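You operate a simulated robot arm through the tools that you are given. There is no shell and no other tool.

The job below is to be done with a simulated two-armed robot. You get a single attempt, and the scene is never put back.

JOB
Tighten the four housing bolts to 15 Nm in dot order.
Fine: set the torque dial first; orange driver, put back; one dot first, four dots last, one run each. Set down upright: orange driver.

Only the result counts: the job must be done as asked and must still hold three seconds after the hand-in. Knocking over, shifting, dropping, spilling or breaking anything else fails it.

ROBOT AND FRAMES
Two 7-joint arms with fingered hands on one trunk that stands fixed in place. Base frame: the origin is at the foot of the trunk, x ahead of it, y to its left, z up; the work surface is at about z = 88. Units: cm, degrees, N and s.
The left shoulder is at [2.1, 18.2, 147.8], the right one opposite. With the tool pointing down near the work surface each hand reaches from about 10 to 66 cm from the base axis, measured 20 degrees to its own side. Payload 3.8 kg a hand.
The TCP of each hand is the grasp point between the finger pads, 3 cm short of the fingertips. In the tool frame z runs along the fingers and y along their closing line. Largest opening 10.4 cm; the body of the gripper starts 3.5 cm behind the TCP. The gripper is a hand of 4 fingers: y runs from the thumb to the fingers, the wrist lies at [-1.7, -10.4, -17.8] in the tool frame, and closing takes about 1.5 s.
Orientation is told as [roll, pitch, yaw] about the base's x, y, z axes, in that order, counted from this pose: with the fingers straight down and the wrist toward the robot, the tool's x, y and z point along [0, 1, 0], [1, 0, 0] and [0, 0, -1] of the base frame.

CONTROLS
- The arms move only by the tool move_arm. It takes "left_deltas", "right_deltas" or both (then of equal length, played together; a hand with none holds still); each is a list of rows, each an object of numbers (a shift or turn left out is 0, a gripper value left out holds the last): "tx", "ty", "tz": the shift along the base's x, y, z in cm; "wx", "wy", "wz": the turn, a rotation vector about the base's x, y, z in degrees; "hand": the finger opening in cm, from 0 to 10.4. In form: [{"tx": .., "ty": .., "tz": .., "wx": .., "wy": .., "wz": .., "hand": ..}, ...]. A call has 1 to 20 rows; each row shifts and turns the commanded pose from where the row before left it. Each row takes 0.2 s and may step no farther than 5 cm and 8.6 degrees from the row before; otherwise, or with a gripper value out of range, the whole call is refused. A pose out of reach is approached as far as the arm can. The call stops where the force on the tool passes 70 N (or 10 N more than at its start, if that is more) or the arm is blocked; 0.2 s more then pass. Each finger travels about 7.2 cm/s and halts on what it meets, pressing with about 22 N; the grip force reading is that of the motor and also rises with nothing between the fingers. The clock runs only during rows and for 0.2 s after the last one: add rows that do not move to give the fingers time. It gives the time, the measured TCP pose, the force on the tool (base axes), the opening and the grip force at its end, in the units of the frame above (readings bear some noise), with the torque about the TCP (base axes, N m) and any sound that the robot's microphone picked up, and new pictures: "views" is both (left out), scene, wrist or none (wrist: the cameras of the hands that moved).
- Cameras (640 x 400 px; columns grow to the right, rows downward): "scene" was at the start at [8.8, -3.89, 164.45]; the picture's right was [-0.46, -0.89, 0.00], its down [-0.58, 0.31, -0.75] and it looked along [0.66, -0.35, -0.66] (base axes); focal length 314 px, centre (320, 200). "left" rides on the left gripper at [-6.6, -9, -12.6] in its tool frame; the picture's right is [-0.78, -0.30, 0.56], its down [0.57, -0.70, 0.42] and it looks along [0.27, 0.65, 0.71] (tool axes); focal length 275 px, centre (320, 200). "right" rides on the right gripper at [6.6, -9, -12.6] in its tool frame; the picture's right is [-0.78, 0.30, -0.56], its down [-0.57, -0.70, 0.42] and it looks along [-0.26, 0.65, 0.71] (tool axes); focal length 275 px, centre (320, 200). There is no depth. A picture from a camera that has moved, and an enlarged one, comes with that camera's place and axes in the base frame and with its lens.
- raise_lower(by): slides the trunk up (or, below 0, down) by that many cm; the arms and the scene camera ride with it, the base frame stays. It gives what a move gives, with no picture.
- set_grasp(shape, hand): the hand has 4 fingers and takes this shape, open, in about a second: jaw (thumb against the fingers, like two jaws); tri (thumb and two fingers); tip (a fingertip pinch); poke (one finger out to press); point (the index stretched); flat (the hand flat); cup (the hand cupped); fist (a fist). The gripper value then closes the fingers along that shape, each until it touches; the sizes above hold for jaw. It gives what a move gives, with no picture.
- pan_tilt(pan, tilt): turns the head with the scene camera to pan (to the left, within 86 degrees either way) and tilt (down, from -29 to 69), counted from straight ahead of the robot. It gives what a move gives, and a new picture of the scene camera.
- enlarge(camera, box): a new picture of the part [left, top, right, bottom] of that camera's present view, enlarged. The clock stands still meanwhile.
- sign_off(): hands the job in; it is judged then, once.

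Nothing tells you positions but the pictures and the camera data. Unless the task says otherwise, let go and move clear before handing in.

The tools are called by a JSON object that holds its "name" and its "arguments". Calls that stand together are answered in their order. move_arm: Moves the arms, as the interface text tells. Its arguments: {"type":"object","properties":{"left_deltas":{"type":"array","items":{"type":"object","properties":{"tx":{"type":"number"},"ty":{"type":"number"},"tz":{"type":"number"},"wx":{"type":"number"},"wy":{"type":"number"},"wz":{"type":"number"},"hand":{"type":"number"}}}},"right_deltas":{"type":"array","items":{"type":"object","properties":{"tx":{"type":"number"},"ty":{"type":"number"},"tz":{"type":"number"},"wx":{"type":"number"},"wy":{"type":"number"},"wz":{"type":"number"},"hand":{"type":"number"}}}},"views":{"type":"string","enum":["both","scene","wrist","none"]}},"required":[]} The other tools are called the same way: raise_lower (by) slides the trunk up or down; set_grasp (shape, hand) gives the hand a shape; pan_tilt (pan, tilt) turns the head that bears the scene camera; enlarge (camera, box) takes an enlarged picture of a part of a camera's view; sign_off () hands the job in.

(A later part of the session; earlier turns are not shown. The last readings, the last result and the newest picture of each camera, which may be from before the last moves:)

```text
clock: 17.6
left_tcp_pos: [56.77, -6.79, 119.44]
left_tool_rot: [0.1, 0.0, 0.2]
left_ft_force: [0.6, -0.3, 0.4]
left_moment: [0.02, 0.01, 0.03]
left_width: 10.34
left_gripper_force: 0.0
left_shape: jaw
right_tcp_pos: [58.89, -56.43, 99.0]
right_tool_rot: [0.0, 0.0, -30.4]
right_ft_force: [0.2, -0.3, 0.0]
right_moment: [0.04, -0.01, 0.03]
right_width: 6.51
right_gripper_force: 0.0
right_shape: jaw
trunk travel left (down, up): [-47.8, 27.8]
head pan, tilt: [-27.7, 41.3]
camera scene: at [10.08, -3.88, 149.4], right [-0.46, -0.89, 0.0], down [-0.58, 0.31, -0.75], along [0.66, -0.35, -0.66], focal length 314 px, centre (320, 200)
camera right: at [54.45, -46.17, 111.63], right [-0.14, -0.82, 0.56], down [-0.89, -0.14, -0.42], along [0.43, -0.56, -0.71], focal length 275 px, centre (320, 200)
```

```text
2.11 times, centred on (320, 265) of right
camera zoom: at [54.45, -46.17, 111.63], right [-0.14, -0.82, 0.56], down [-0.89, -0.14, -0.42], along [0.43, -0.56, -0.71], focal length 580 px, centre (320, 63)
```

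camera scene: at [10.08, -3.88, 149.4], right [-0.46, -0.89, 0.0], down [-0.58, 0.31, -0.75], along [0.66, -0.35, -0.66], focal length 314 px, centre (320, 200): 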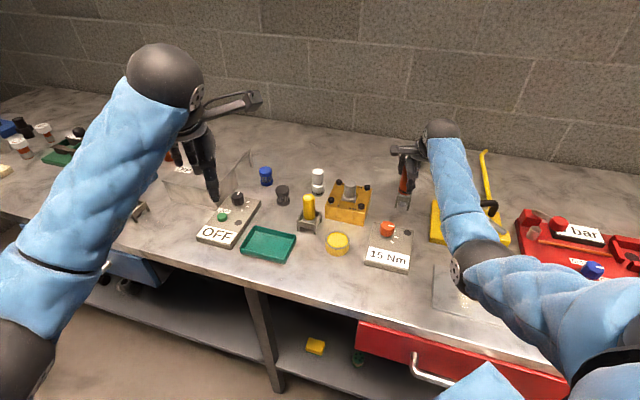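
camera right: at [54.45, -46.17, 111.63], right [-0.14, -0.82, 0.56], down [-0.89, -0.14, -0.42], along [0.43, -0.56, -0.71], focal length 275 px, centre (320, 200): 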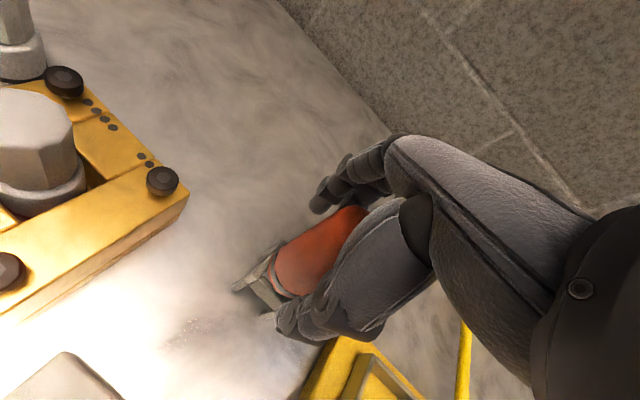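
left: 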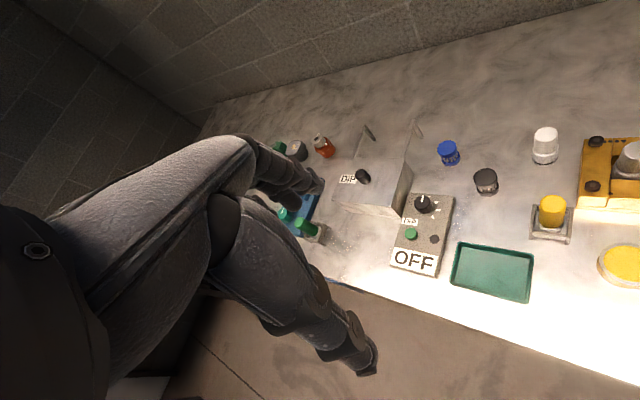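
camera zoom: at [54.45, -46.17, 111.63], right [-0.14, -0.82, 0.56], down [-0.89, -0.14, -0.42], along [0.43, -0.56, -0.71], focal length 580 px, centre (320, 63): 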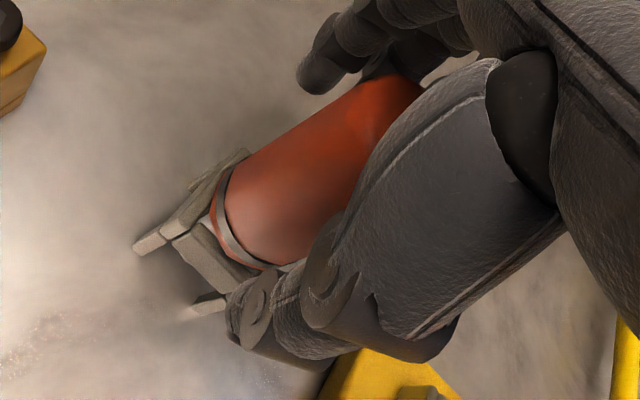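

The hand surrounds the driver with no contact yet. I'll close slowly and check the grip.

{"name": "move_arm", "arguments": {"right_deltas": [{"hand": 5.2}, {"hand": 4.2}, {"hand": 3.4}, {"hand": 2.6}, {"hand": 1.5}, {"hand": 1}, {"hand": 1}, {"hand": 1}, {"hand": 1}], "views": "wrist"}}

{"name": "enlarge", "arguments": {"camera": "scene", "box": [360, 110, 460, 220]}}

```text
clock: 19.6
left_tcp_pos: [56.56, -6.73, 119.46]
left_tool_rot: [0.0, 0.0, 0.0]
left_ft_force: [-0.3, 0.6, 0.2]
left_moment: [0.02, -0.01, -0.01]
left_width: 10.36
left_gripper_force: 0.0
left_shape: jaw
right_tcp_pos: [58.97, -56.28, 99.09]
right_tool_rot: [-0.1, 0.0, -30.3]
right_ft_force: [-0.6, 0.1, -0.1]
right_moment: [0.02, -0.02, 0.02]
right_width: 2.97
right_gripper_force: 22.1
right_shape: jaw
trunk travel left (down, up): [-47.8, 27.8]
head pan, tilt: [-27.7, 41.3]
camera right: at [54.45, -46.18, 111.64], right [-0.14, -0.82, 0.56], down [-0.89, -0.14, -0.42], along [0.43, -0.56, -0.71], focal length 275 px, centre (320, 200)
```

right: 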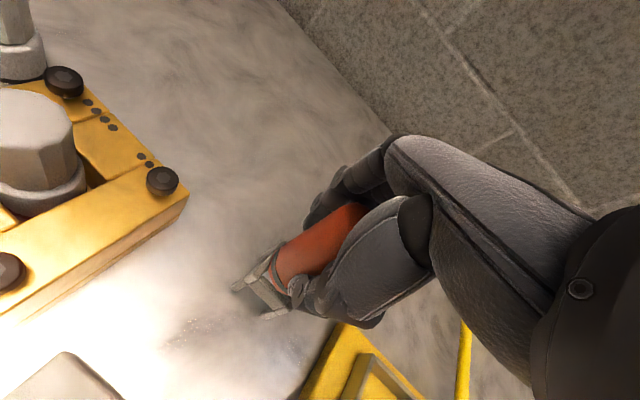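

```text
3.64 times, centred on (410, 165) of scene
camera zoom: at [10.08, -3.9, 149.4], right [-0.46, -0.89, 0.0], down [-0.58, 0.31, -0.75], along [0.66, -0.35, -0.66], focal length 1141 px, centre (-7, 327)
```

zoom: 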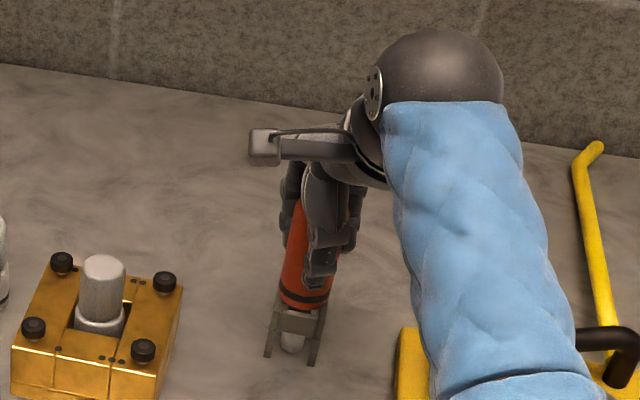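

The driver is gripped at 22 N with almost no side load. I'll lift straight up, slowly at first.

{"name": "move_arm", "arguments": {"right_deltas": [{"tz": 0.8}, {"tz": 1}, {"tz": 1.2}, {"tz": 1.5}, {"tz": 1.5}, {"tz": 2}, {"tz": 2}, {"tz": 3}, {}]}}

{"name": "enlarge", "arguments": {"camera": "scene", "box": [360, 90, 460, 220]}}

{"name": "enlarge", "arguments": {"camera": "right", "box": [180, 170, 400, 400]}}

```text
clock: 21.6
left_tcp_pos: [56.82, -6.76, 119.37]
left_tool_rot: [0.0, 0.1, 0.1]
left_ft_force: [0.9, -0.1, 0.0]
left_moment: [0.02, -0.01, 0.0]
left_width: 10.34
left_gripper_force: 0.0
left_shape: jaw
right_tcp_pos: [58.73, -56.43, 111.74]
right_tool_rot: [0.1, 0.0, -30.3]
right_ft_force: [-0.7, 0.5, -4.2]
right_moment: [0.03, 0.03, 0.0]
right_width: 2.93
right_gripper_force: 21.9
right_shape: jaw
trunk travel left (down, up): [-47.8, 27.8]
head pan, tilt: [-27.7, 41.3]
camera scene: at [10.15, -3.96, 149.39], right [-0.46, -0.89, 0.0], down [-0.59, 0.31, -0.75], along [0.66, -0.35, -0.66], focal length 314 px, centre (320, 200)
camera right: at [54.3, -46.27, 124.47], right [-0.14, -0.82, 0.56], down [-0.89, -0.14, -0.42], along [0.43, -0.55, -0.71], focal length 275 px, centre (320, 200)
```

scene: 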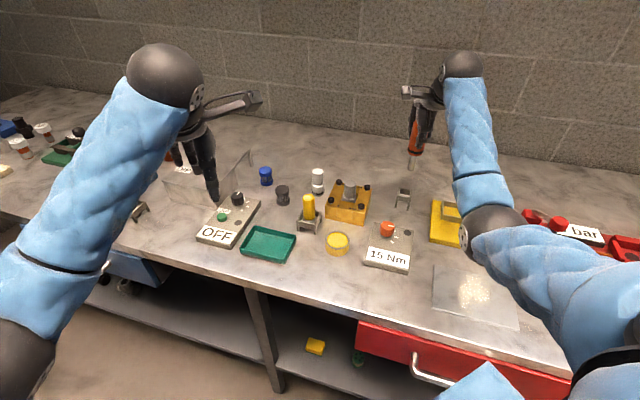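
right: 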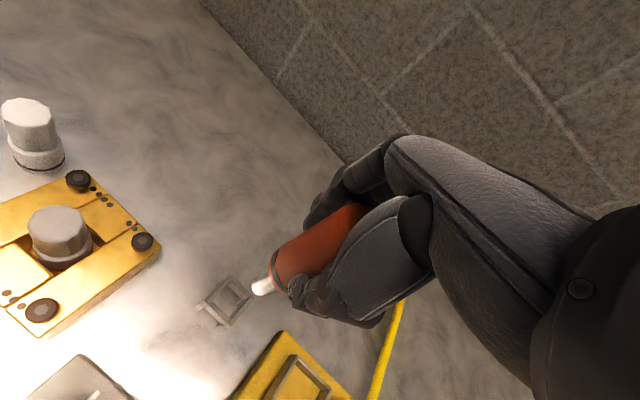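

```text
3.08 times, centred on (410, 155) of scene
camera zoom: at [10.15, -3.96, 149.39], right [-0.46, -0.89, 0.0], down [-0.59, 0.31, -0.75], along [0.66, -0.35, -0.66], focal length 966 px, centre (43, 338)
```

zoom: 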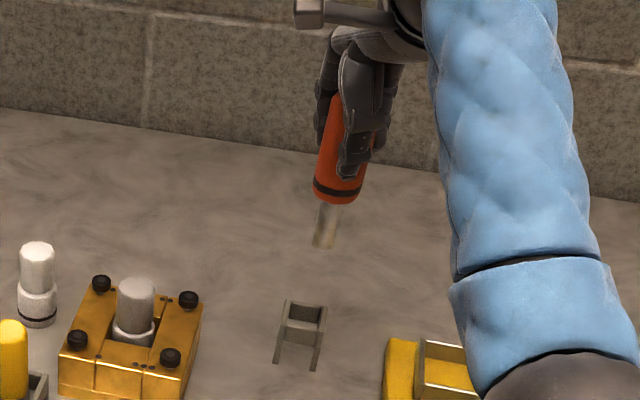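

```text
1.74 times, centred on (290, 285) of right
camera zoom: at [54.3, -46.27, 124.47], right [-0.14, -0.82, 0.56], down [-0.89, -0.14, -0.42], along [0.43, -0.55, -0.71], focal length 479 px, centre (372, 52)
```

zoom: 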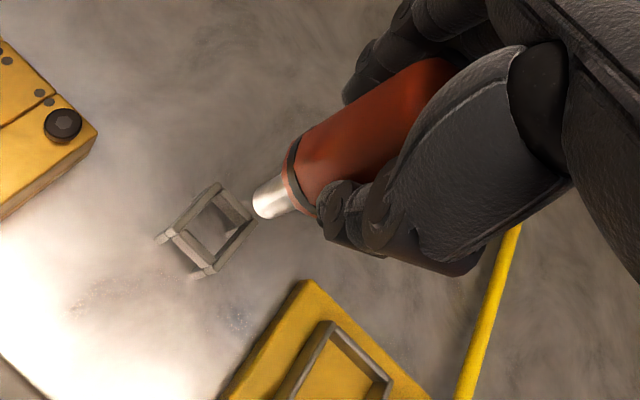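

The driver is up, with its bit tip about 11.15 cm below the TCP and straight under it, and the stand hasn't moved. Next I'll carry it at a safe height to above the one-dot bolt (near-left, about [64.4, -35.75]).

{"name": "move_arm", "arguments": {"right_deltas": [{"tz": 1.7}, {"tz": 1.6}, {"tx": 0.95, "ty": 3.45}, {"tx": 0.95, "ty": 3.45}, {"tx": 0.95, "ty": 3.45}, {"tx": 0.95, "ty": 3.45}, {"tx": 0.95, "ty": 3.45}, {"tx": 0.92, "ty": 3.43}, {}, {"tz": -2}, {"tz": -2}, {"tz": -1.5}, {}]}}

{"name": "enlarge", "arguments": {"camera": "scene", "box": [290, 120, 400, 240]}}

{"name": "enlarge", "arguments": {"camera": "right", "box": [180, 200, 340, 370]}}

```text
clock: 24.4
left_tcp_pos: [56.82, -6.62, 119.34]
left_tool_rot: [-0.1, 0.1, 0.2]
left_ft_force: [-0.3, -0.1, -0.2]
left_moment: [0.0, 0.03, -0.03]
left_width: 10.36
left_gripper_force: 0.0
left_shape: jaw
right_tcp_pos: [64.34, -35.75, 109.9]
right_tool_rot: [0.1, 0.1, -30.4]
right_ft_force: [0.4, 0.4, -3.9]
right_moment: [0.02, -0.01, 0.02]
right_width: 2.93
right_gripper_force: 21.9
right_shape: jaw
trunk travel left (down, up): [-47.8, 27.8]
head pan, tilt: [-27.7, 41.3]
camera scene: at [10.12, -3.92, 149.4], right [-0.46, -0.89, 0.0], down [-0.58, 0.31, -0.75], along [0.66, -0.35, -0.66], focal length 314 px, centre (320, 200)
camera right: at [59.98, -25.61, 122.47], right [-0.14, -0.82, 0.56], down [-0.89, -0.14, -0.42], along [0.43, -0.55, -0.71], focal length 275 px, centre (320, 200)
```

scene: 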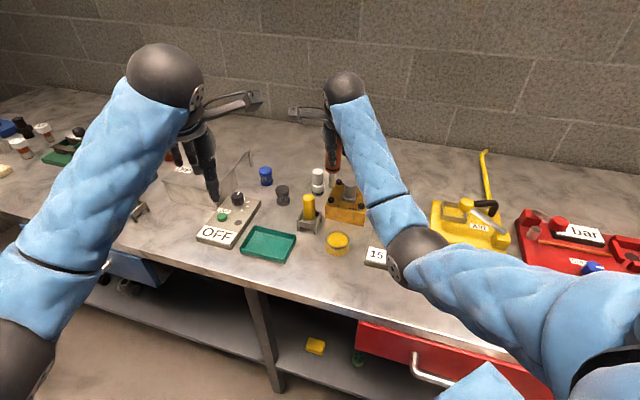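
right: 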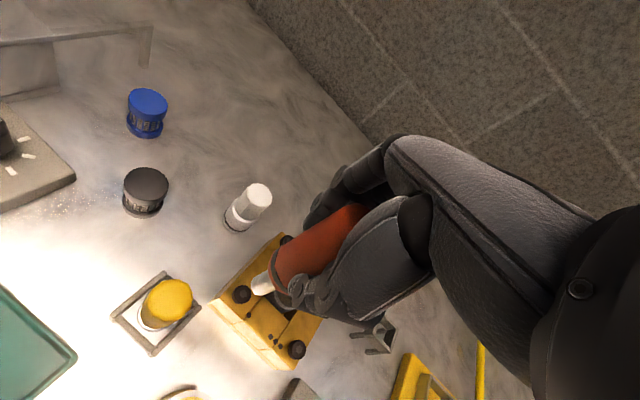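

```text
3.33 times, centred on (345, 180) of scene
camera zoom: at [10.12, -3.92, 149.4], right [-0.46, -0.89, 0.0], down [-0.58, 0.31, -0.75], along [0.66, -0.35, -0.66], focal length 1046 px, centre (237, 267)
```

zoom: 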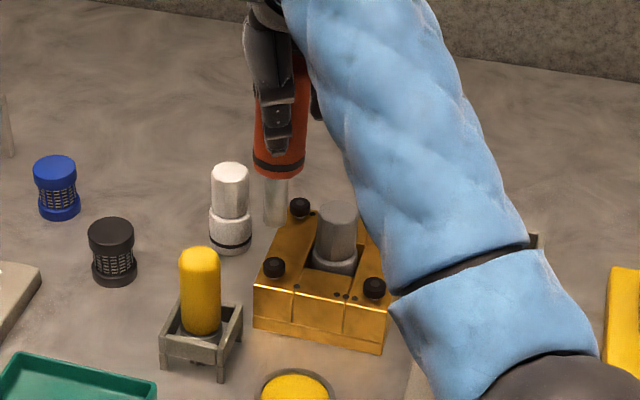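

```text
2.35 times, centred on (260, 285) of right
camera zoom: at [59.98, -25.61, 122.47], right [-0.14, -0.82, 0.56], down [-0.89, -0.14, -0.42], along [0.43, -0.55, -0.71], focal length 648 px, centre (461, 0)
```

zoom: 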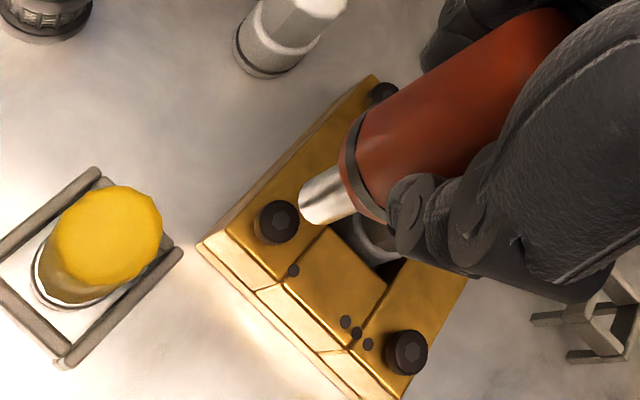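

The tip and the one-dot bolt agree to within about 0.2 cm. I'll nudge slightly and come down close to the bolt head.

{"name": "move_arm", "arguments": {"right_deltas": [{"tx": 0.1, "ty": -0.1, "tz": -1}, {"tz": -1}, {"tz": -0.8}, {"tz": -0.6}, {}], "views": "wrist"}}

{"name": "enlarge", "arguments": {"camera": "scene", "box": [320, 150, 370, 220]}}

{"name": "enlarge", "arguments": {"camera": "right", "box": [200, 230, 300, 330]}}

```text
clock: 25.6
left_tcp_pos: [56.82, -6.74, 119.4]
left_tool_rot: [0.0, 0.1, 0.1]
left_ft_force: [0.9, -0.5, 0.1]
left_moment: [-0.02, 0.04, 0.01]
left_width: 10.37
left_gripper_force: 0.0
left_shape: jaw
right_tcp_pos: [64.45, -35.91, 106.41]
right_tool_rot: [-0.1, 0.1, -30.3]
right_ft_force: [0.9, -0.3, -4.4]
right_moment: [0.01, 0.01, 0.02]
right_width: 2.97
right_gripper_force: 22.0
right_shape: jaw
trunk travel left (down, up): [-47.8, 27.8]
head pan, tilt: [-27.7, 41.3]
camera right: at [60.1, -25.69, 119.03], right [-0.14, -0.82, 0.56], down [-0.89, -0.14, -0.42], along [0.43, -0.56, -0.71], focal length 275 px, centre (320, 200)
```

right: 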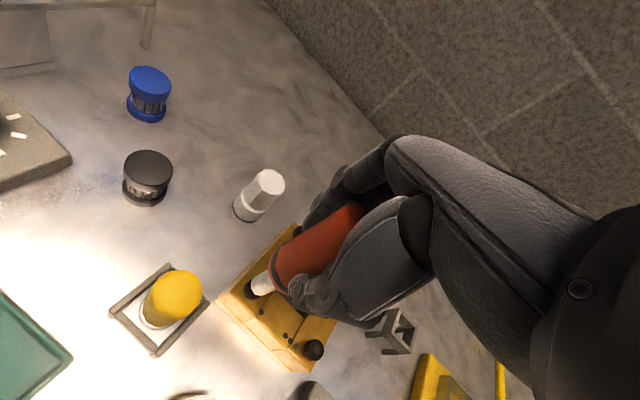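

```text
5.71 times, centred on (345, 185) of scene
camera zoom: at [10.13, -3.91, 149.39], right [-0.46, -0.89, 0.0], down [-0.59, 0.31, -0.75], along [0.66, -0.35, -0.66], focal length 1793 px, centre (177, 286)
```

zoom: 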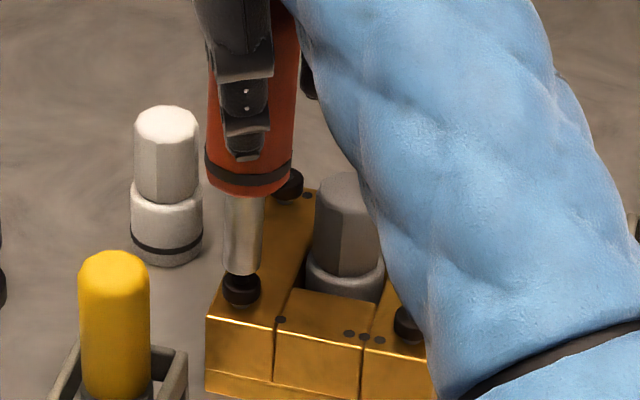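

```text
4.00 times, centred on (250, 280) of right
camera zoom: at [60.1, -25.69, 119.03], right [-0.14, -0.82, 0.56], down [-0.89, -0.14, -0.42], along [0.43, -0.56, -0.71], focal length 1101 px, centre (600, -120)
```

zoom: 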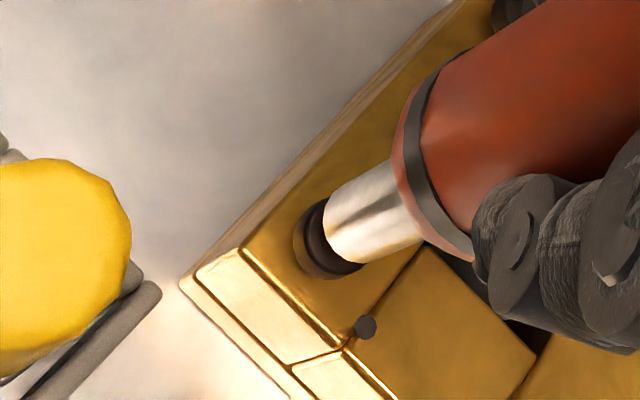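

The bit is centred over the one-dot bolt head, almost touching. I'll lower in small steps and watch force and sound.

{"name": "move_arm", "arguments": {"right_deltas": [{"tz": -0.3}, {"tz": -0.3}, {"tz": -0.3}, {}], "views": "none"}}

{"name": "enlarge", "arguments": {"camera": "right", "box": [200, 230, 300, 330]}}

```text
clock: 26.6
left_tcp_pos: [56.75, -6.74, 119.52]
left_tool_rot: [0.0, 0.1, 0.0]
left_ft_force: [-0.9, 0.3, -0.1]
left_moment: [0.0, -0.01, 0.03]
left_width: 10.35
left_gripper_force: 0.1
left_shape: jaw
right_tcp_pos: [64.55, -35.9, 105.46]
right_tool_rot: [0.0, 0.0, -30.3]
right_ft_force: [0.0, 0.0, -2.9]
right_moment: [0.0, 0.0, 0.04]
right_width: 2.94
right_gripper_force: 21.9
right_shape: jaw
trunk travel left (down, up): [-47.8, 27.8]
head pan, tilt: [-27.7, 41.3]
```

```text
4.00 times, centred on (250, 280) of right
camera zoom: at [60.11, -25.66, 118.13], right [-0.14, -0.82, 0.56], down [-0.89, -0.14, -0.42], along [0.43, -0.56, -0.71], focal length 1101 px, centre (600, -120)
```

zoom: 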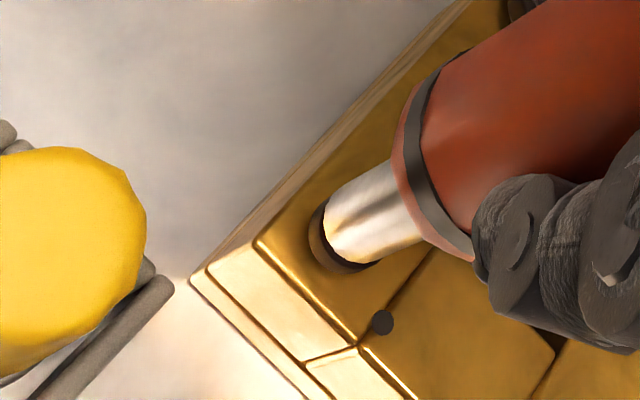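

The tip seems to be just touching, since the weight reading has eased a little. I'll continue down in very small steps.

{"name": "move_arm", "arguments": {"right_deltas": [{"tz": -0.2}, {"tz": -0.2}, {}], "views": "none"}}

{"name": "enlarge", "arguments": {"camera": "right", "box": [200, 230, 300, 330]}}

```text
clock: 27.4
left_tcp_pos: [56.68, -6.69, 119.49]
left_tool_rot: [0.0, 0.0, 0.1]
left_ft_force: [-1.1, -0.3, 0.1]
left_moment: [-0.01, -0.05, 0.02]
left_width: 10.35
left_gripper_force: 0.1
left_shape: jaw
right_tcp_pos: [64.53, -35.85, 105.23]
right_tool_rot: [0.0, -0.1, -30.4]
right_ft_force: [0.2, 1.1, 4.2]
right_moment: [-0.01, -0.02, 0.02]
right_width: 2.97
right_gripper_force: 22.1
right_shape: jaw
trunk travel left (down, up): [-47.8, 27.8]
head pan, tilt: [-27.7, 41.3]
```

```text
4.00 times, centred on (250, 280) of right
camera zoom: at [60.07, -25.57, 117.85], right [-0.14, -0.82, 0.56], down [-0.89, -0.14, -0.43], along [0.43, -0.56, -0.71], focal length 1101 px, centre (600, -120)
```

zoom: 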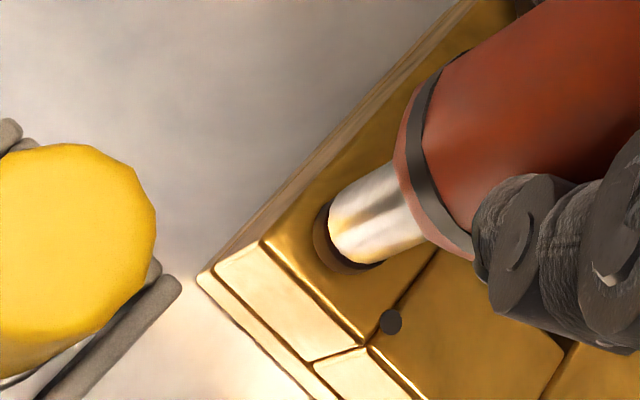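

The bit is on the bolt with about 8 N net press and no sound yet. I'll press a bit more and give it time.

{"name": "move_arm", "arguments": {"right_deltas": [{"tz": -0.2}, {}, {}], "views": "none"}}

```text
clock: 28.1
left_tcp_pos: [56.71, -6.72, 119.44]
left_tool_rot: [0.0, 0.0, 0.0]
left_ft_force: [-0.1, 0.6, -0.7]
left_moment: [0.03, 0.03, -0.02]
left_width: 10.36
left_gripper_force: 0.0
left_shape: jaw
right_tcp_pos: [64.45, -35.8, 105.03]
right_tool_rot: [0.0, -0.1, -30.3]
right_ft_force: [0.6, 1.2, 9.6]
right_moment: [-0.02, -0.11, 0.01]
right_width: 3.0
right_gripper_force: 22.3
right_shape: jaw
trunk travel left (down, up): [-47.8, 27.8]
head pan, tilt: [-27.7, 41.3]
```

{"name": "move_arm", "arguments": {"right_deltas": [{"tz": -0.25}, {}, {}, {}], "views": "none"}}

{"name": "enlarge", "arguments": {"camera": "right", "box": [200, 230, 300, 330]}}

```text
clock: 29.1
left_tcp_pos: [56.61, -6.51, 119.55]
left_tool_rot: [0.0, 0.1, 0.1]
left_ft_force: [0.8, 0.2, -0.5]
left_moment: [0.01, 0.01, 0.02]
left_width: 10.35
left_gripper_force: 0.0
left_shape: jaw
right_tcp_pos: [64.41, -35.71, 104.92]
right_tool_rot: [0.1, -0.2, -30.3]
right_ft_force: [1.4, 0.6, 16.7]
right_moment: [-0.01, -0.09, 0.06]
right_width: 3.05
right_gripper_force: 21.7
right_shape: jaw
trunk travel left (down, up): [-47.8, 27.8]
head pan, tilt: [-27.7, 41.3]
```

```text
4.00 times, centred on (250, 280) of right
camera zoom: at [59.95, -25.54, 117.43], right [-0.14, -0.82, 0.56], down [-0.89, -0.14, -0.43], along [0.43, -0.56, -0.71], focal length 1101 px, centre (600, -120)
```

zoom: 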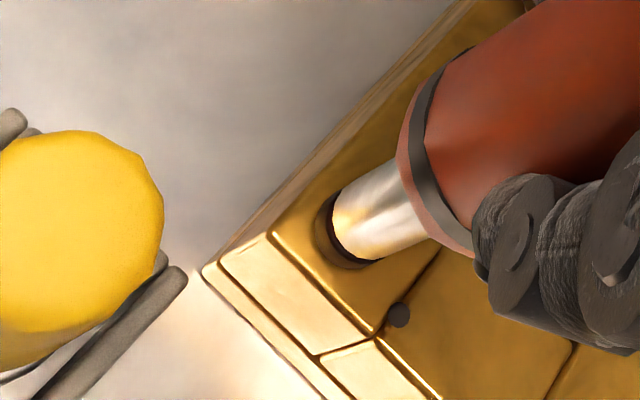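

Net press is now about 20 N and there is still no run. The contact is well centred, so I'll press a little harder.

{"name": "move_arm", "arguments": {"right_deltas": [{"tz": -0.3}, {}, {}, {}], "views": "none"}}

{"name": "enlarge", "arguments": {"camera": "right", "box": [200, 190, 380, 330]}}

{"name": "enlarge", "arguments": {"camera": "scene", "box": [320, 150, 370, 220]}}

```text
clock: 30.1
left_tcp_pos: [56.53, -6.59, 119.53]
left_tool_rot: [-0.1, -0.1, 0.1]
left_ft_force: [0.1, -0.3, 0.6]
left_moment: [-0.01, 0.0, -0.02]
left_width: 10.35
left_gripper_force: 0.1
left_shape: jaw
right_tcp_pos: [64.42, -35.76, 104.77]
right_tool_rot: [0.2, -0.4, -30.3]
right_ft_force: [1.1, 1.5, 22.7]
right_moment: [-0.02, -0.07, 0.03]
right_width: 3.1
right_gripper_force: 22.3
right_shape: jaw
trunk travel left (down, up): [-47.8, 27.8]
head pan, tilt: [-27.7, 41.3]
```

```text
2.86 times, centred on (290, 260) of right
camera zoom: at [59.92, -25.46, 117.3], right [-0.14, -0.82, 0.56], down [-0.89, -0.14, -0.43], along [0.43, -0.56, -0.71], focal length 786 px, centre (406, 29)
```

zoom: 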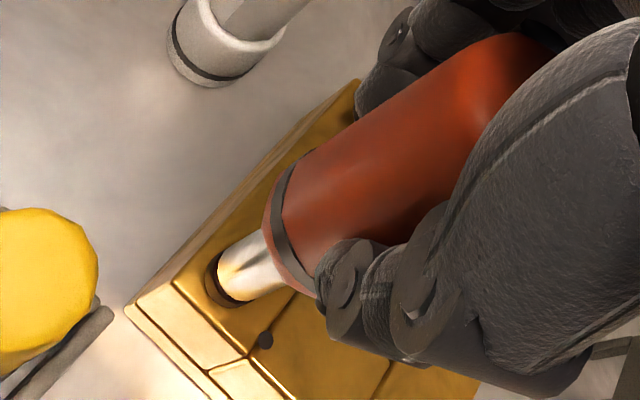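

```text
5.71 times, centred on (345, 185) of scene
camera zoom: at [9.81, -3.72, 149.43], right [-0.46, -0.89, 0.0], down [-0.58, 0.31, -0.75], along [0.67, -0.35, -0.66], focal length 1793 px, centre (177, 286)
```

zoom: 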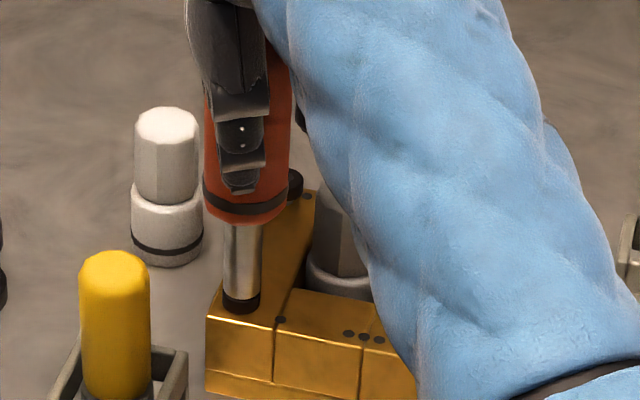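

The bit now seems to sit into or over the bolt head by several millimetres, without slipping in my grip. I'll increase the axial press a little more to start the run.

{"name": "move_arm", "arguments": {"right_deltas": [{"tz": -0.3}, {}, {}, {}, {}], "views": "none"}}

{"name": "enlarge", "arguments": {"camera": "right", "box": [200, 190, 380, 330]}}

```text
clock: 31.4
left_tcp_pos: [56.55, -6.69, 119.48]
left_tool_rot: [0.0, -0.1, 0.1]
left_ft_force: [-0.4, -0.8, -0.1]
left_moment: [-0.02, 0.0, -0.02]
left_width: 10.36
left_gripper_force: 0.0
left_shape: jaw
right_tcp_pos: [64.45, -35.67, 104.72]
right_tool_rot: [0.2, -0.4, -30.3]
right_ft_force: [0.2, 0.9, 28.0]
right_moment: [-0.05, -0.03, 0.0]
right_width: 3.15
right_gripper_force: 22.0
right_shape: jaw
trunk travel left (down, up): [-47.8, 27.8]
head pan, tilt: [-27.7, 41.3]
```

```text
2.86 times, centred on (290, 260) of right
camera zoom: at [59.88, -25.44, 117.22], right [-0.14, -0.82, 0.56], down [-0.89, -0.14, -0.43], along [0.43, -0.56, -0.71], focal length 786 px, centre (406, 29)
```

zoom: 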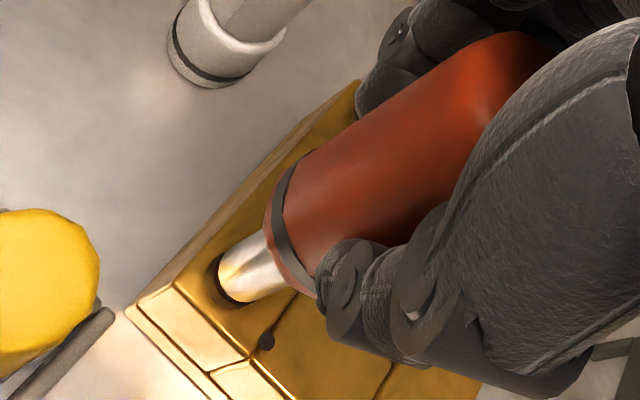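

Net press is about 32 N and the bolt head is almost fully covered by the bit. I'll go one step further.

{"name": "move_arm", "arguments": {"right_deltas": [{"tz": -0.3}, {"tz": -0.2}, {}, {}, {}, {}], "views": "none"}}

{"name": "enlarge", "arguments": {"camera": "right", "box": [200, 190, 380, 330]}}

{"name": "enlarge", "arguments": {"camera": "scene", "box": [320, 130, 370, 220]}}

```text
clock: 32.8
left_tcp_pos: [56.33, -6.56, 119.7]
left_tool_rot: [-0.1, -0.1, 0.0]
left_ft_force: [0.3, -0.2, 0.3]
left_moment: [0.02, -0.04, 0.0]
left_width: 10.38
left_gripper_force: 0.0
left_shape: jaw
right_tcp_pos: [64.54, -35.64, 104.61]
right_tool_rot: [0.4, -0.9, -30.4]
right_ft_force: [-1.6, -1.2, 34.7]
right_moment: [0.01, 0.04, -0.04]
right_width: 3.27
right_gripper_force: 22.0
right_shape: jaw
trunk travel left (down, up): [-47.8, 27.8]
head pan, tilt: [-27.7, 41.3]
```

```text
2.86 times, centred on (290, 260) of right
camera zoom: at [59.85, -25.4, 117.03], right [-0.15, -0.82, 0.56], down [-0.89, -0.14, -0.44], along [0.44, -0.56, -0.71], focal length 786 px, centre (406, 29)
```

zoom: 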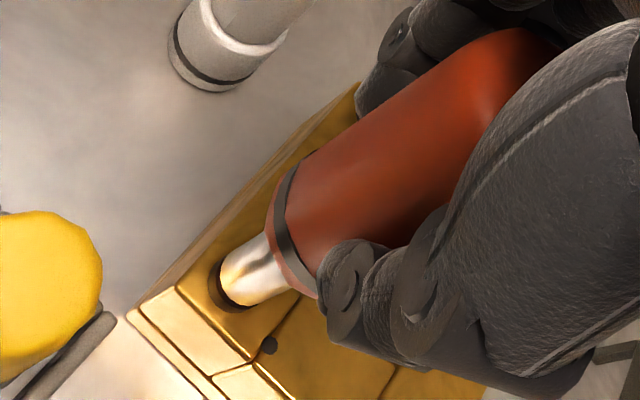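

```text
4.44 times, centred on (345, 175) of scene
camera zoom: at [9.65, -3.66, 149.45], right [-0.46, -0.89, 0.0], down [-0.58, 0.31, -0.75], along [0.67, -0.35, -0.66], focal length 1395 px, centre (209, 311)
```

zoom: 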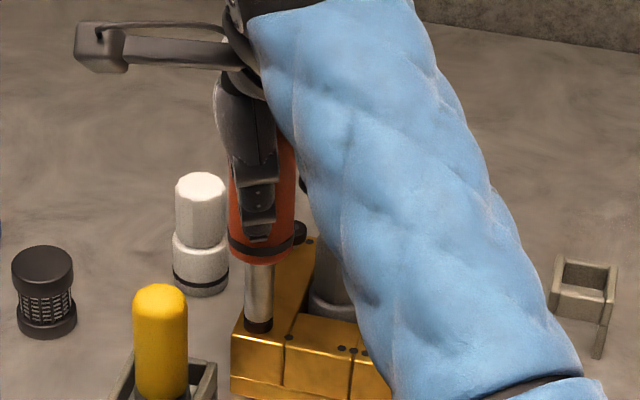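

There's no run yet at about 39 N net. I'll zoom in tightly on the tip from both cameras to check how well it's centred.

{"name": "enlarge", "arguments": {"camera": "right", "box": [250, 255, 300, 305]}}

{"name": "enlarge", "arguments": {"camera": "scene", "box": [325, 170, 361, 210]}}

{"name": "enlarge", "arguments": {"camera": "left", "box": [380, 0, 640, 200]}}

```text
8.00 times, centred on (275, 280) of right
camera zoom: at [59.85, -25.4, 117.03], right [-0.15, -0.82, 0.56], down [-0.89, -0.14, -0.44], along [0.44, -0.56, -0.71], focal length 2202 px, centre (680, -440)
```

zoom: 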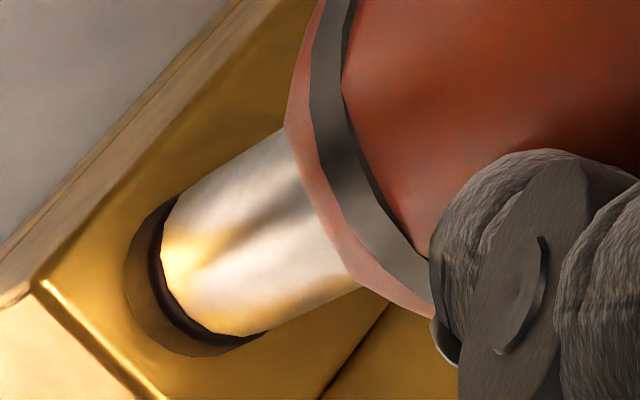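

```text
10.00 times, centred on (343, 190) of scene
camera zoom: at [9.65, -3.66, 149.45], right [-0.46, -0.89, 0.0], down [-0.58, 0.31, -0.75], along [0.67, -0.35, -0.66], focal length 3138 px, centre (90, 300)
```

zoom: 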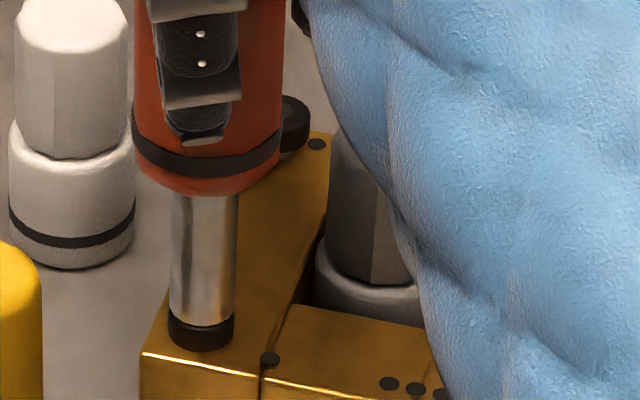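

```text
2.00 times, centred on (510, 100) of left
camera zoom: at [47.38, -13.22, 132.21], right [-0.29, -0.78, -0.56], down [-0.7, 0.57, -0.43], along [0.65, 0.27, -0.71], focal length 551 px, centre (-60, 400)
```

zoom: 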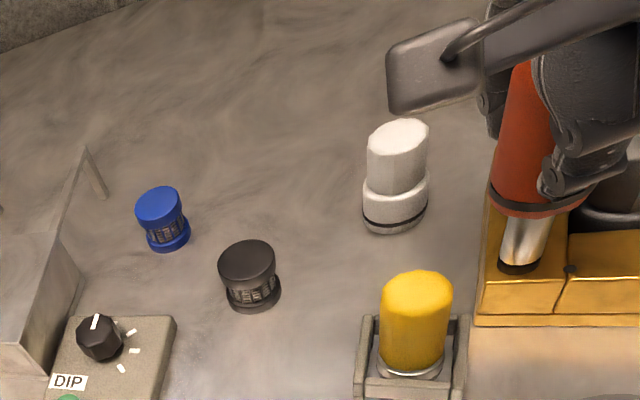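

The bit sits centred on the head. The dark disc on the torque box may be an indicator lamp, so I'll check it.

{"name": "enlarge", "arguments": {"camera": "scene", "box": [340, 200, 440, 290]}}

{"name": "enlarge", "arguments": {"camera": "right", "box": [180, 240, 480, 400]}}

{"name": "enlarge", "arguments": {"camera": "left", "box": [480, 0, 640, 200]}}

```text
4.44 times, centred on (390, 245) of scene
camera zoom: at [9.65, -3.66, 149.45], right [-0.46, -0.89, 0.0], down [-0.58, 0.31, -0.75], along [0.67, -0.35, -0.66], focal length 1395 px, centre (9, 0)
```

zoom: 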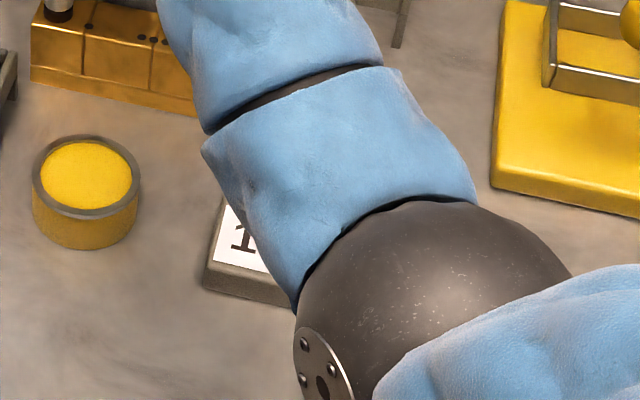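

```text
2.13 times, centred on (330, 320) of right
camera zoom: at [59.85, -25.4, 117.03], right [-0.15, -0.82, 0.56], down [-0.89, -0.14, -0.44], along [0.44, -0.56, -0.71], focal length 587 px, centre (299, -56)
```

zoom: 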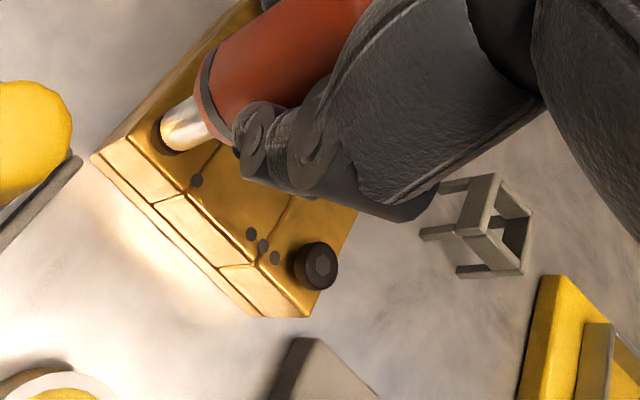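

```text
2.00 times, centred on (560, 100) of left
camera zoom: at [47.38, -13.22, 132.21], right [-0.29, -0.78, -0.56], down [-0.7, 0.57, -0.43], along [0.65, 0.27, -0.71], focal length 551 px, centre (-160, 400)
```

zoom: 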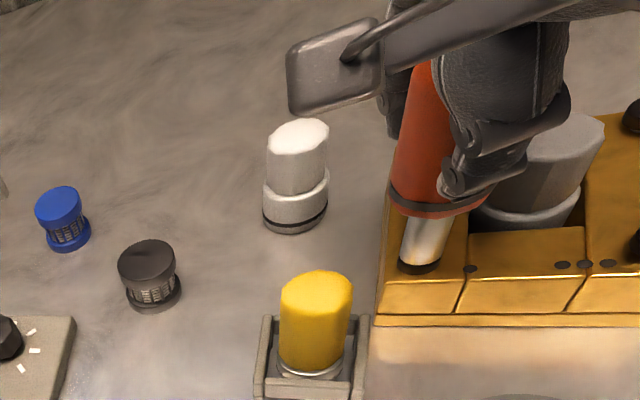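

The bit is seated on the head, but my right elbow hides the box's disc from the scene camera. I'll turn the left wrist so its camera looks at the torque box while the right hand holds still.

{"name": "move_arm", "arguments": {"left_deltas": [{"wz": -8.4}, {"wz": -8.4}, {"wz": -8.4}, {"wz": -8.4}, {"wz": -8.4}, {"wz": -8.4}, {"wz": -8.4}, {"wz": -8.4}, {"wz": -8.4}, {}], "views": "wrist"}}

```text
clock: 35.0
left_tcp_pos: [56.47, -6.49, 119.62]
left_tool_rot: [0.1, -0.1, -75.6]
left_ft_force: [0.1, -0.2, 0.3]
left_moment: [-0.01, 0.0, -0.02]
left_width: 10.34
left_gripper_force: 0.1
left_shape: jaw
right_tcp_pos: [64.48, -35.59, 104.51]
right_tool_rot: [0.5, -0.9, -30.4]
right_ft_force: [-1.8, -1.5, 34.6]
right_moment: [-0.03, 0.01, -0.06]
right_width: 3.27
right_gripper_force: 21.5
right_shape: jaw
trunk travel left (down, up): [-47.8, 27.8]
head pan, tilt: [-27.7, 41.3]
camera left: at [47.73, 0.46, 132.18], right [-0.82, 0.09, -0.56], down [0.38, 0.82, -0.42], along [0.42, -0.56, -0.71], focal length 275 px, centre (320, 200)
```

left: 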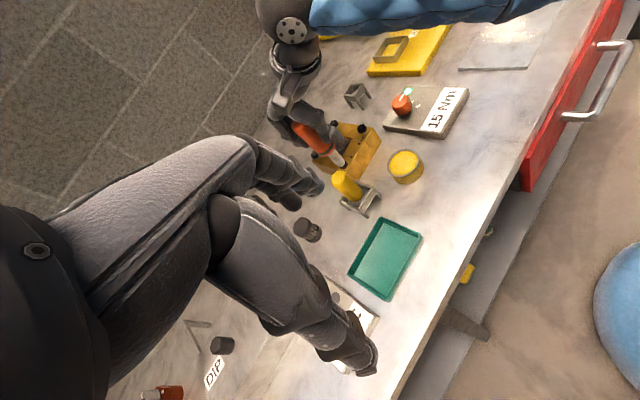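

The left camera can see the torque box now. I'll zoom in on it and on the driver.

{"name": "enlarge", "arguments": {"camera": "left", "box": [380, 80, 470, 140]}}

{"name": "enlarge", "arguments": {"camera": "left", "box": [280, 100, 390, 190]}}

```text
6.67 times, centred on (425, 110) of left
camera zoom: at [47.73, 0.46, 132.18], right [-0.82, 0.09, -0.56], down [0.38, 0.82, -0.42], along [0.42, -0.56, -0.71], focal length 1835 px, centre (-380, 800)
```

zoom: 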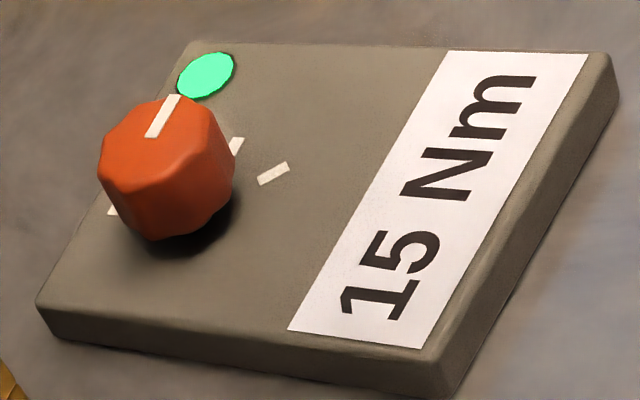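

```text
4.44 times, centred on (335, 145) of left
camera zoom: at [47.73, 0.46, 132.18], right [-0.82, 0.09, -0.56], down [0.38, 0.82, -0.42], along [0.42, -0.56, -0.71], focal length 1224 px, centre (253, 444)
```

zoom: 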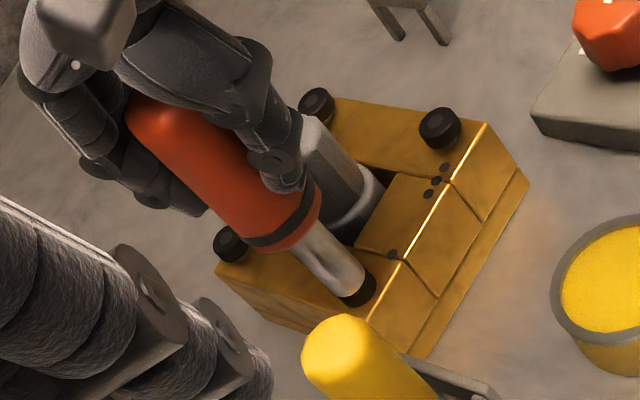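

The lamp is green, so the one-dot bolt has been run and the press did work. I'll lift straight off now and see how the lamp behaves.

{"name": "move_arm", "arguments": {"right_deltas": [{"tz": 1}, {"tz": 1.5}, {"tz": 2}, {"tz": 2}, {}], "views": "wrist"}}

{"name": "enlarge", "arguments": {"camera": "left", "box": [260, 70, 470, 190]}}

{"name": "enlarge", "arguments": {"camera": "right", "box": [200, 190, 400, 350]}}

{"name": "enlarge", "arguments": {"camera": "scene", "box": [310, 100, 380, 220]}}

```text
clock: 36.1
left_tcp_pos: [56.75, -6.76, 119.28]
left_tool_rot: [0.0, 0.1, -75.5]
left_ft_force: [0.2, 0.1, -0.8]
left_moment: [-0.02, -0.02, 0.02]
left_width: 10.35
left_gripper_force: 0.1
left_shape: jaw
right_tcp_pos: [64.57, -35.82, 109.99]
right_tool_rot: [0.0, 0.2, -30.3]
right_ft_force: [0.0, 0.5, -4.3]
right_moment: [-0.02, 0.01, 0.02]
right_width: 3.03
right_gripper_force: 21.8
right_shape: jaw
trunk travel left (down, up): [-47.8, 27.8]
head pan, tilt: [-27.7, 41.3]
camera right: at [60.08, -25.6, 122.55], right [-0.13, -0.82, 0.56], down [-0.9, -0.14, -0.42], along [0.42, -0.55, -0.72], focal length 275 px, centre (320, 200)
```

right: 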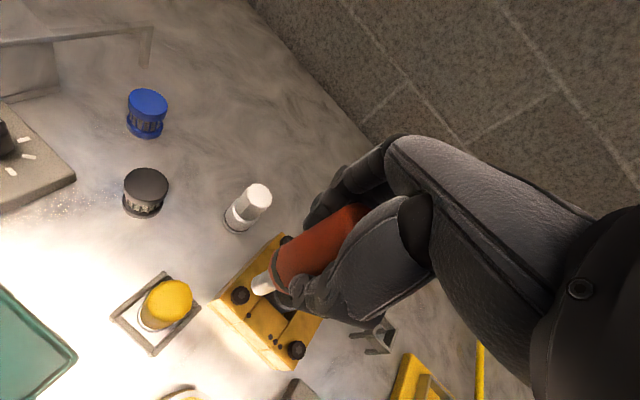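

```text
3.05 times, centred on (365, 130) of left
camera zoom: at [48.14, 0.21, 131.98], right [-0.83, 0.09, -0.56], down [0.38, 0.82, -0.42], along [0.42, -0.56, -0.71], focal length 839 px, centre (183, 413)
```

zoom: 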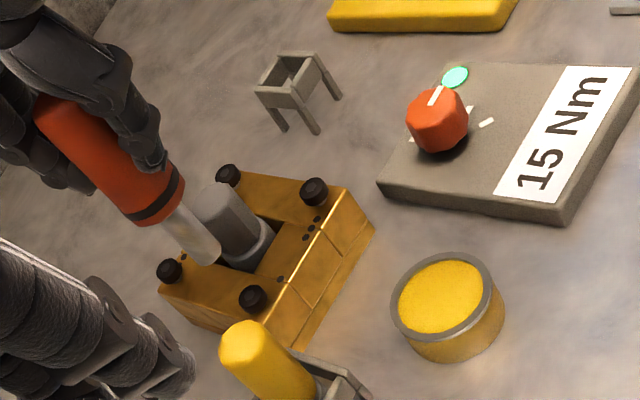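

```text
2.50 times, centred on (300, 270) of right
camera zoom: at [60.08, -25.6, 122.55], right [-0.13, -0.82, 0.56], down [-0.9, -0.14, -0.42], along [0.42, -0.55, -0.72], focal length 688 px, centre (370, 25)
```

zoom: 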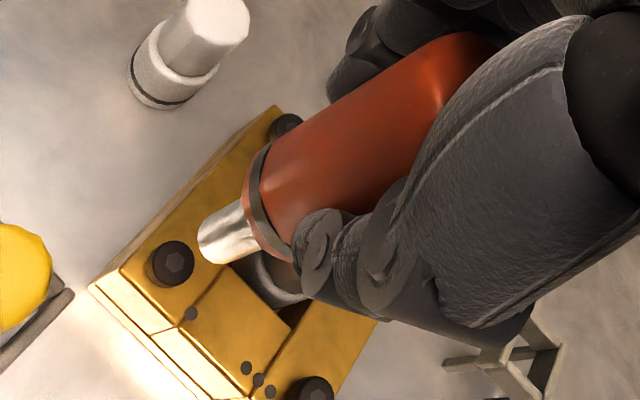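

```text
3.33 times, centred on (345, 160) of scene
camera zoom: at [10.13, -3.92, 149.39], right [-0.46, -0.89, 0.0], down [-0.58, 0.31, -0.75], along [0.66, -0.35, -0.66], focal length 1046 px, centre (237, 333)
```

zoom: 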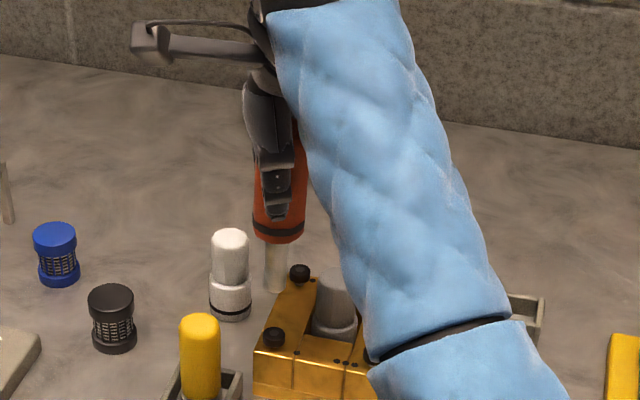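

The lamp stays green after lift-off and everything else is undisturbed. Next is the two-dot bolt at far-right, about [64.5, -47.4]; I'll raise over the peg, cross, and come down above it.

{"name": "move_arm", "arguments": {"right_deltas": [{"tz": 2.5}, {"tz": 2.5}, {"ty": -3}, {"tx": 0.1, "ty": -3}, {"ty": -3}, {"ty": -2.55}, {}, {"tz": -2.5}, {"tz": -2.5}, {"tz": -1}, {}], "views": "wrist"}}

{"name": "enlarge", "arguments": {"camera": "left", "box": [260, 70, 470, 190]}}

{"name": "enlarge", "arguments": {"camera": "right", "box": [180, 200, 340, 370]}}

{"name": "enlarge", "arguments": {"camera": "scene", "box": [320, 120, 420, 240]}}

```text
clock: 38.5
left_tcp_pos: [56.78, -6.74, 119.44]
left_tool_rot: [0.0, 0.1, -75.4]
left_ft_force: [0.6, -0.2, 0.6]
left_moment: [0.0, -0.02, 0.01]
left_width: 10.36
left_gripper_force: 0.0
left_shape: jaw
right_tcp_pos: [64.8, -47.2, 108.9]
right_tool_rot: [0.1, 0.2, -30.2]
right_ft_force: [-0.1, 0.3, -3.5]
right_moment: [0.02, 0.04, 0.0]
right_width: 3.02
right_gripper_force: 22.1
right_shape: jaw
trunk travel left (down, up): [-47.8, 27.8]
head pan, tilt: [-27.7, 41.3]
camera right: at [60.34, -37.04, 121.55], right [-0.14, -0.82, 0.56], down [-0.89, -0.14, -0.42], along [0.43, -0.55, -0.71], focal length 275 px, centre (320, 200)
```

right: 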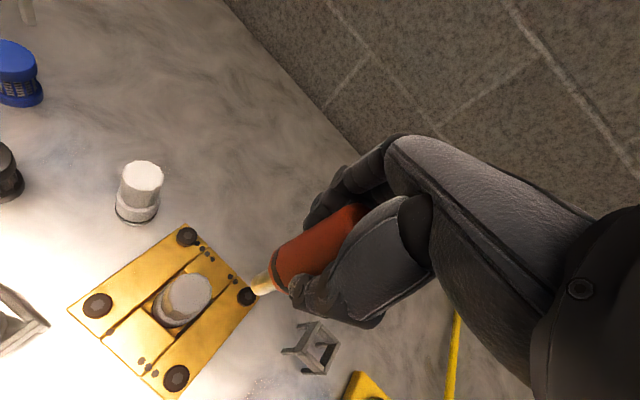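

```text
3.05 times, centred on (365, 130) of left
camera zoom: at [48.15, 0.21, 131.99], right [-0.83, 0.09, -0.56], down [0.38, 0.82, -0.42], along [0.42, -0.56, -0.71], focal length 839 px, centre (183, 413)
```

zoom: 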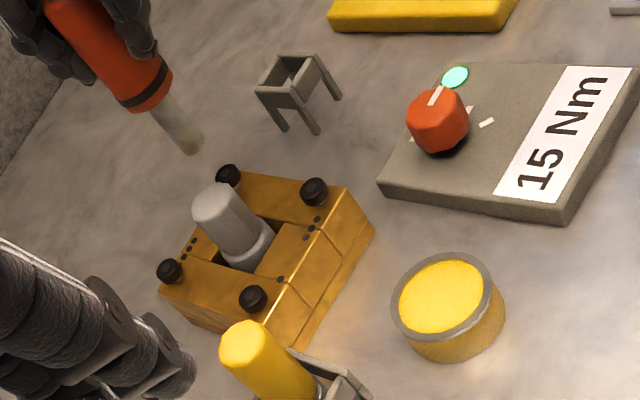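

```text
2.35 times, centred on (260, 285) of right
camera zoom: at [60.34, -37.04, 121.55], right [-0.14, -0.82, 0.56], down [-0.89, -0.14, -0.42], along [0.43, -0.55, -0.71], focal length 648 px, centre (461, 0)
```

zoom: 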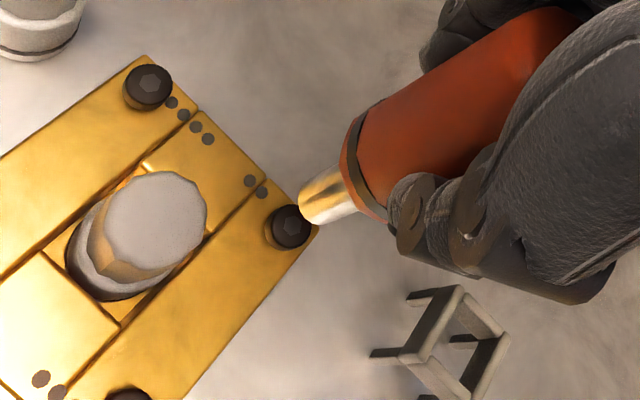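

```text
3.33 times, centred on (370, 180) of scene
camera zoom: at [10.14, -3.92, 149.39], right [-0.46, -0.89, 0.0], down [-0.59, 0.31, -0.75], along [0.66, -0.35, -0.66], focal length 1046 px, centre (153, 267)
```

zoom: 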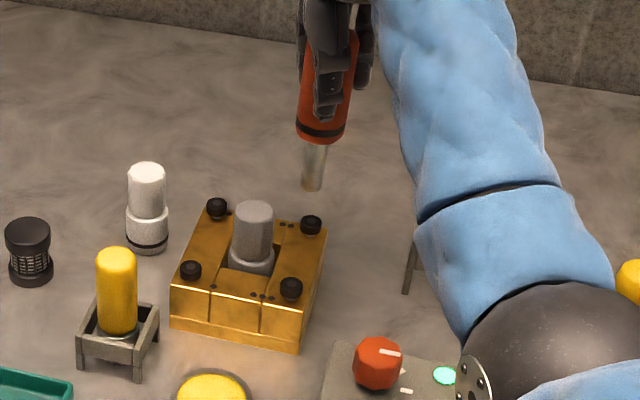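

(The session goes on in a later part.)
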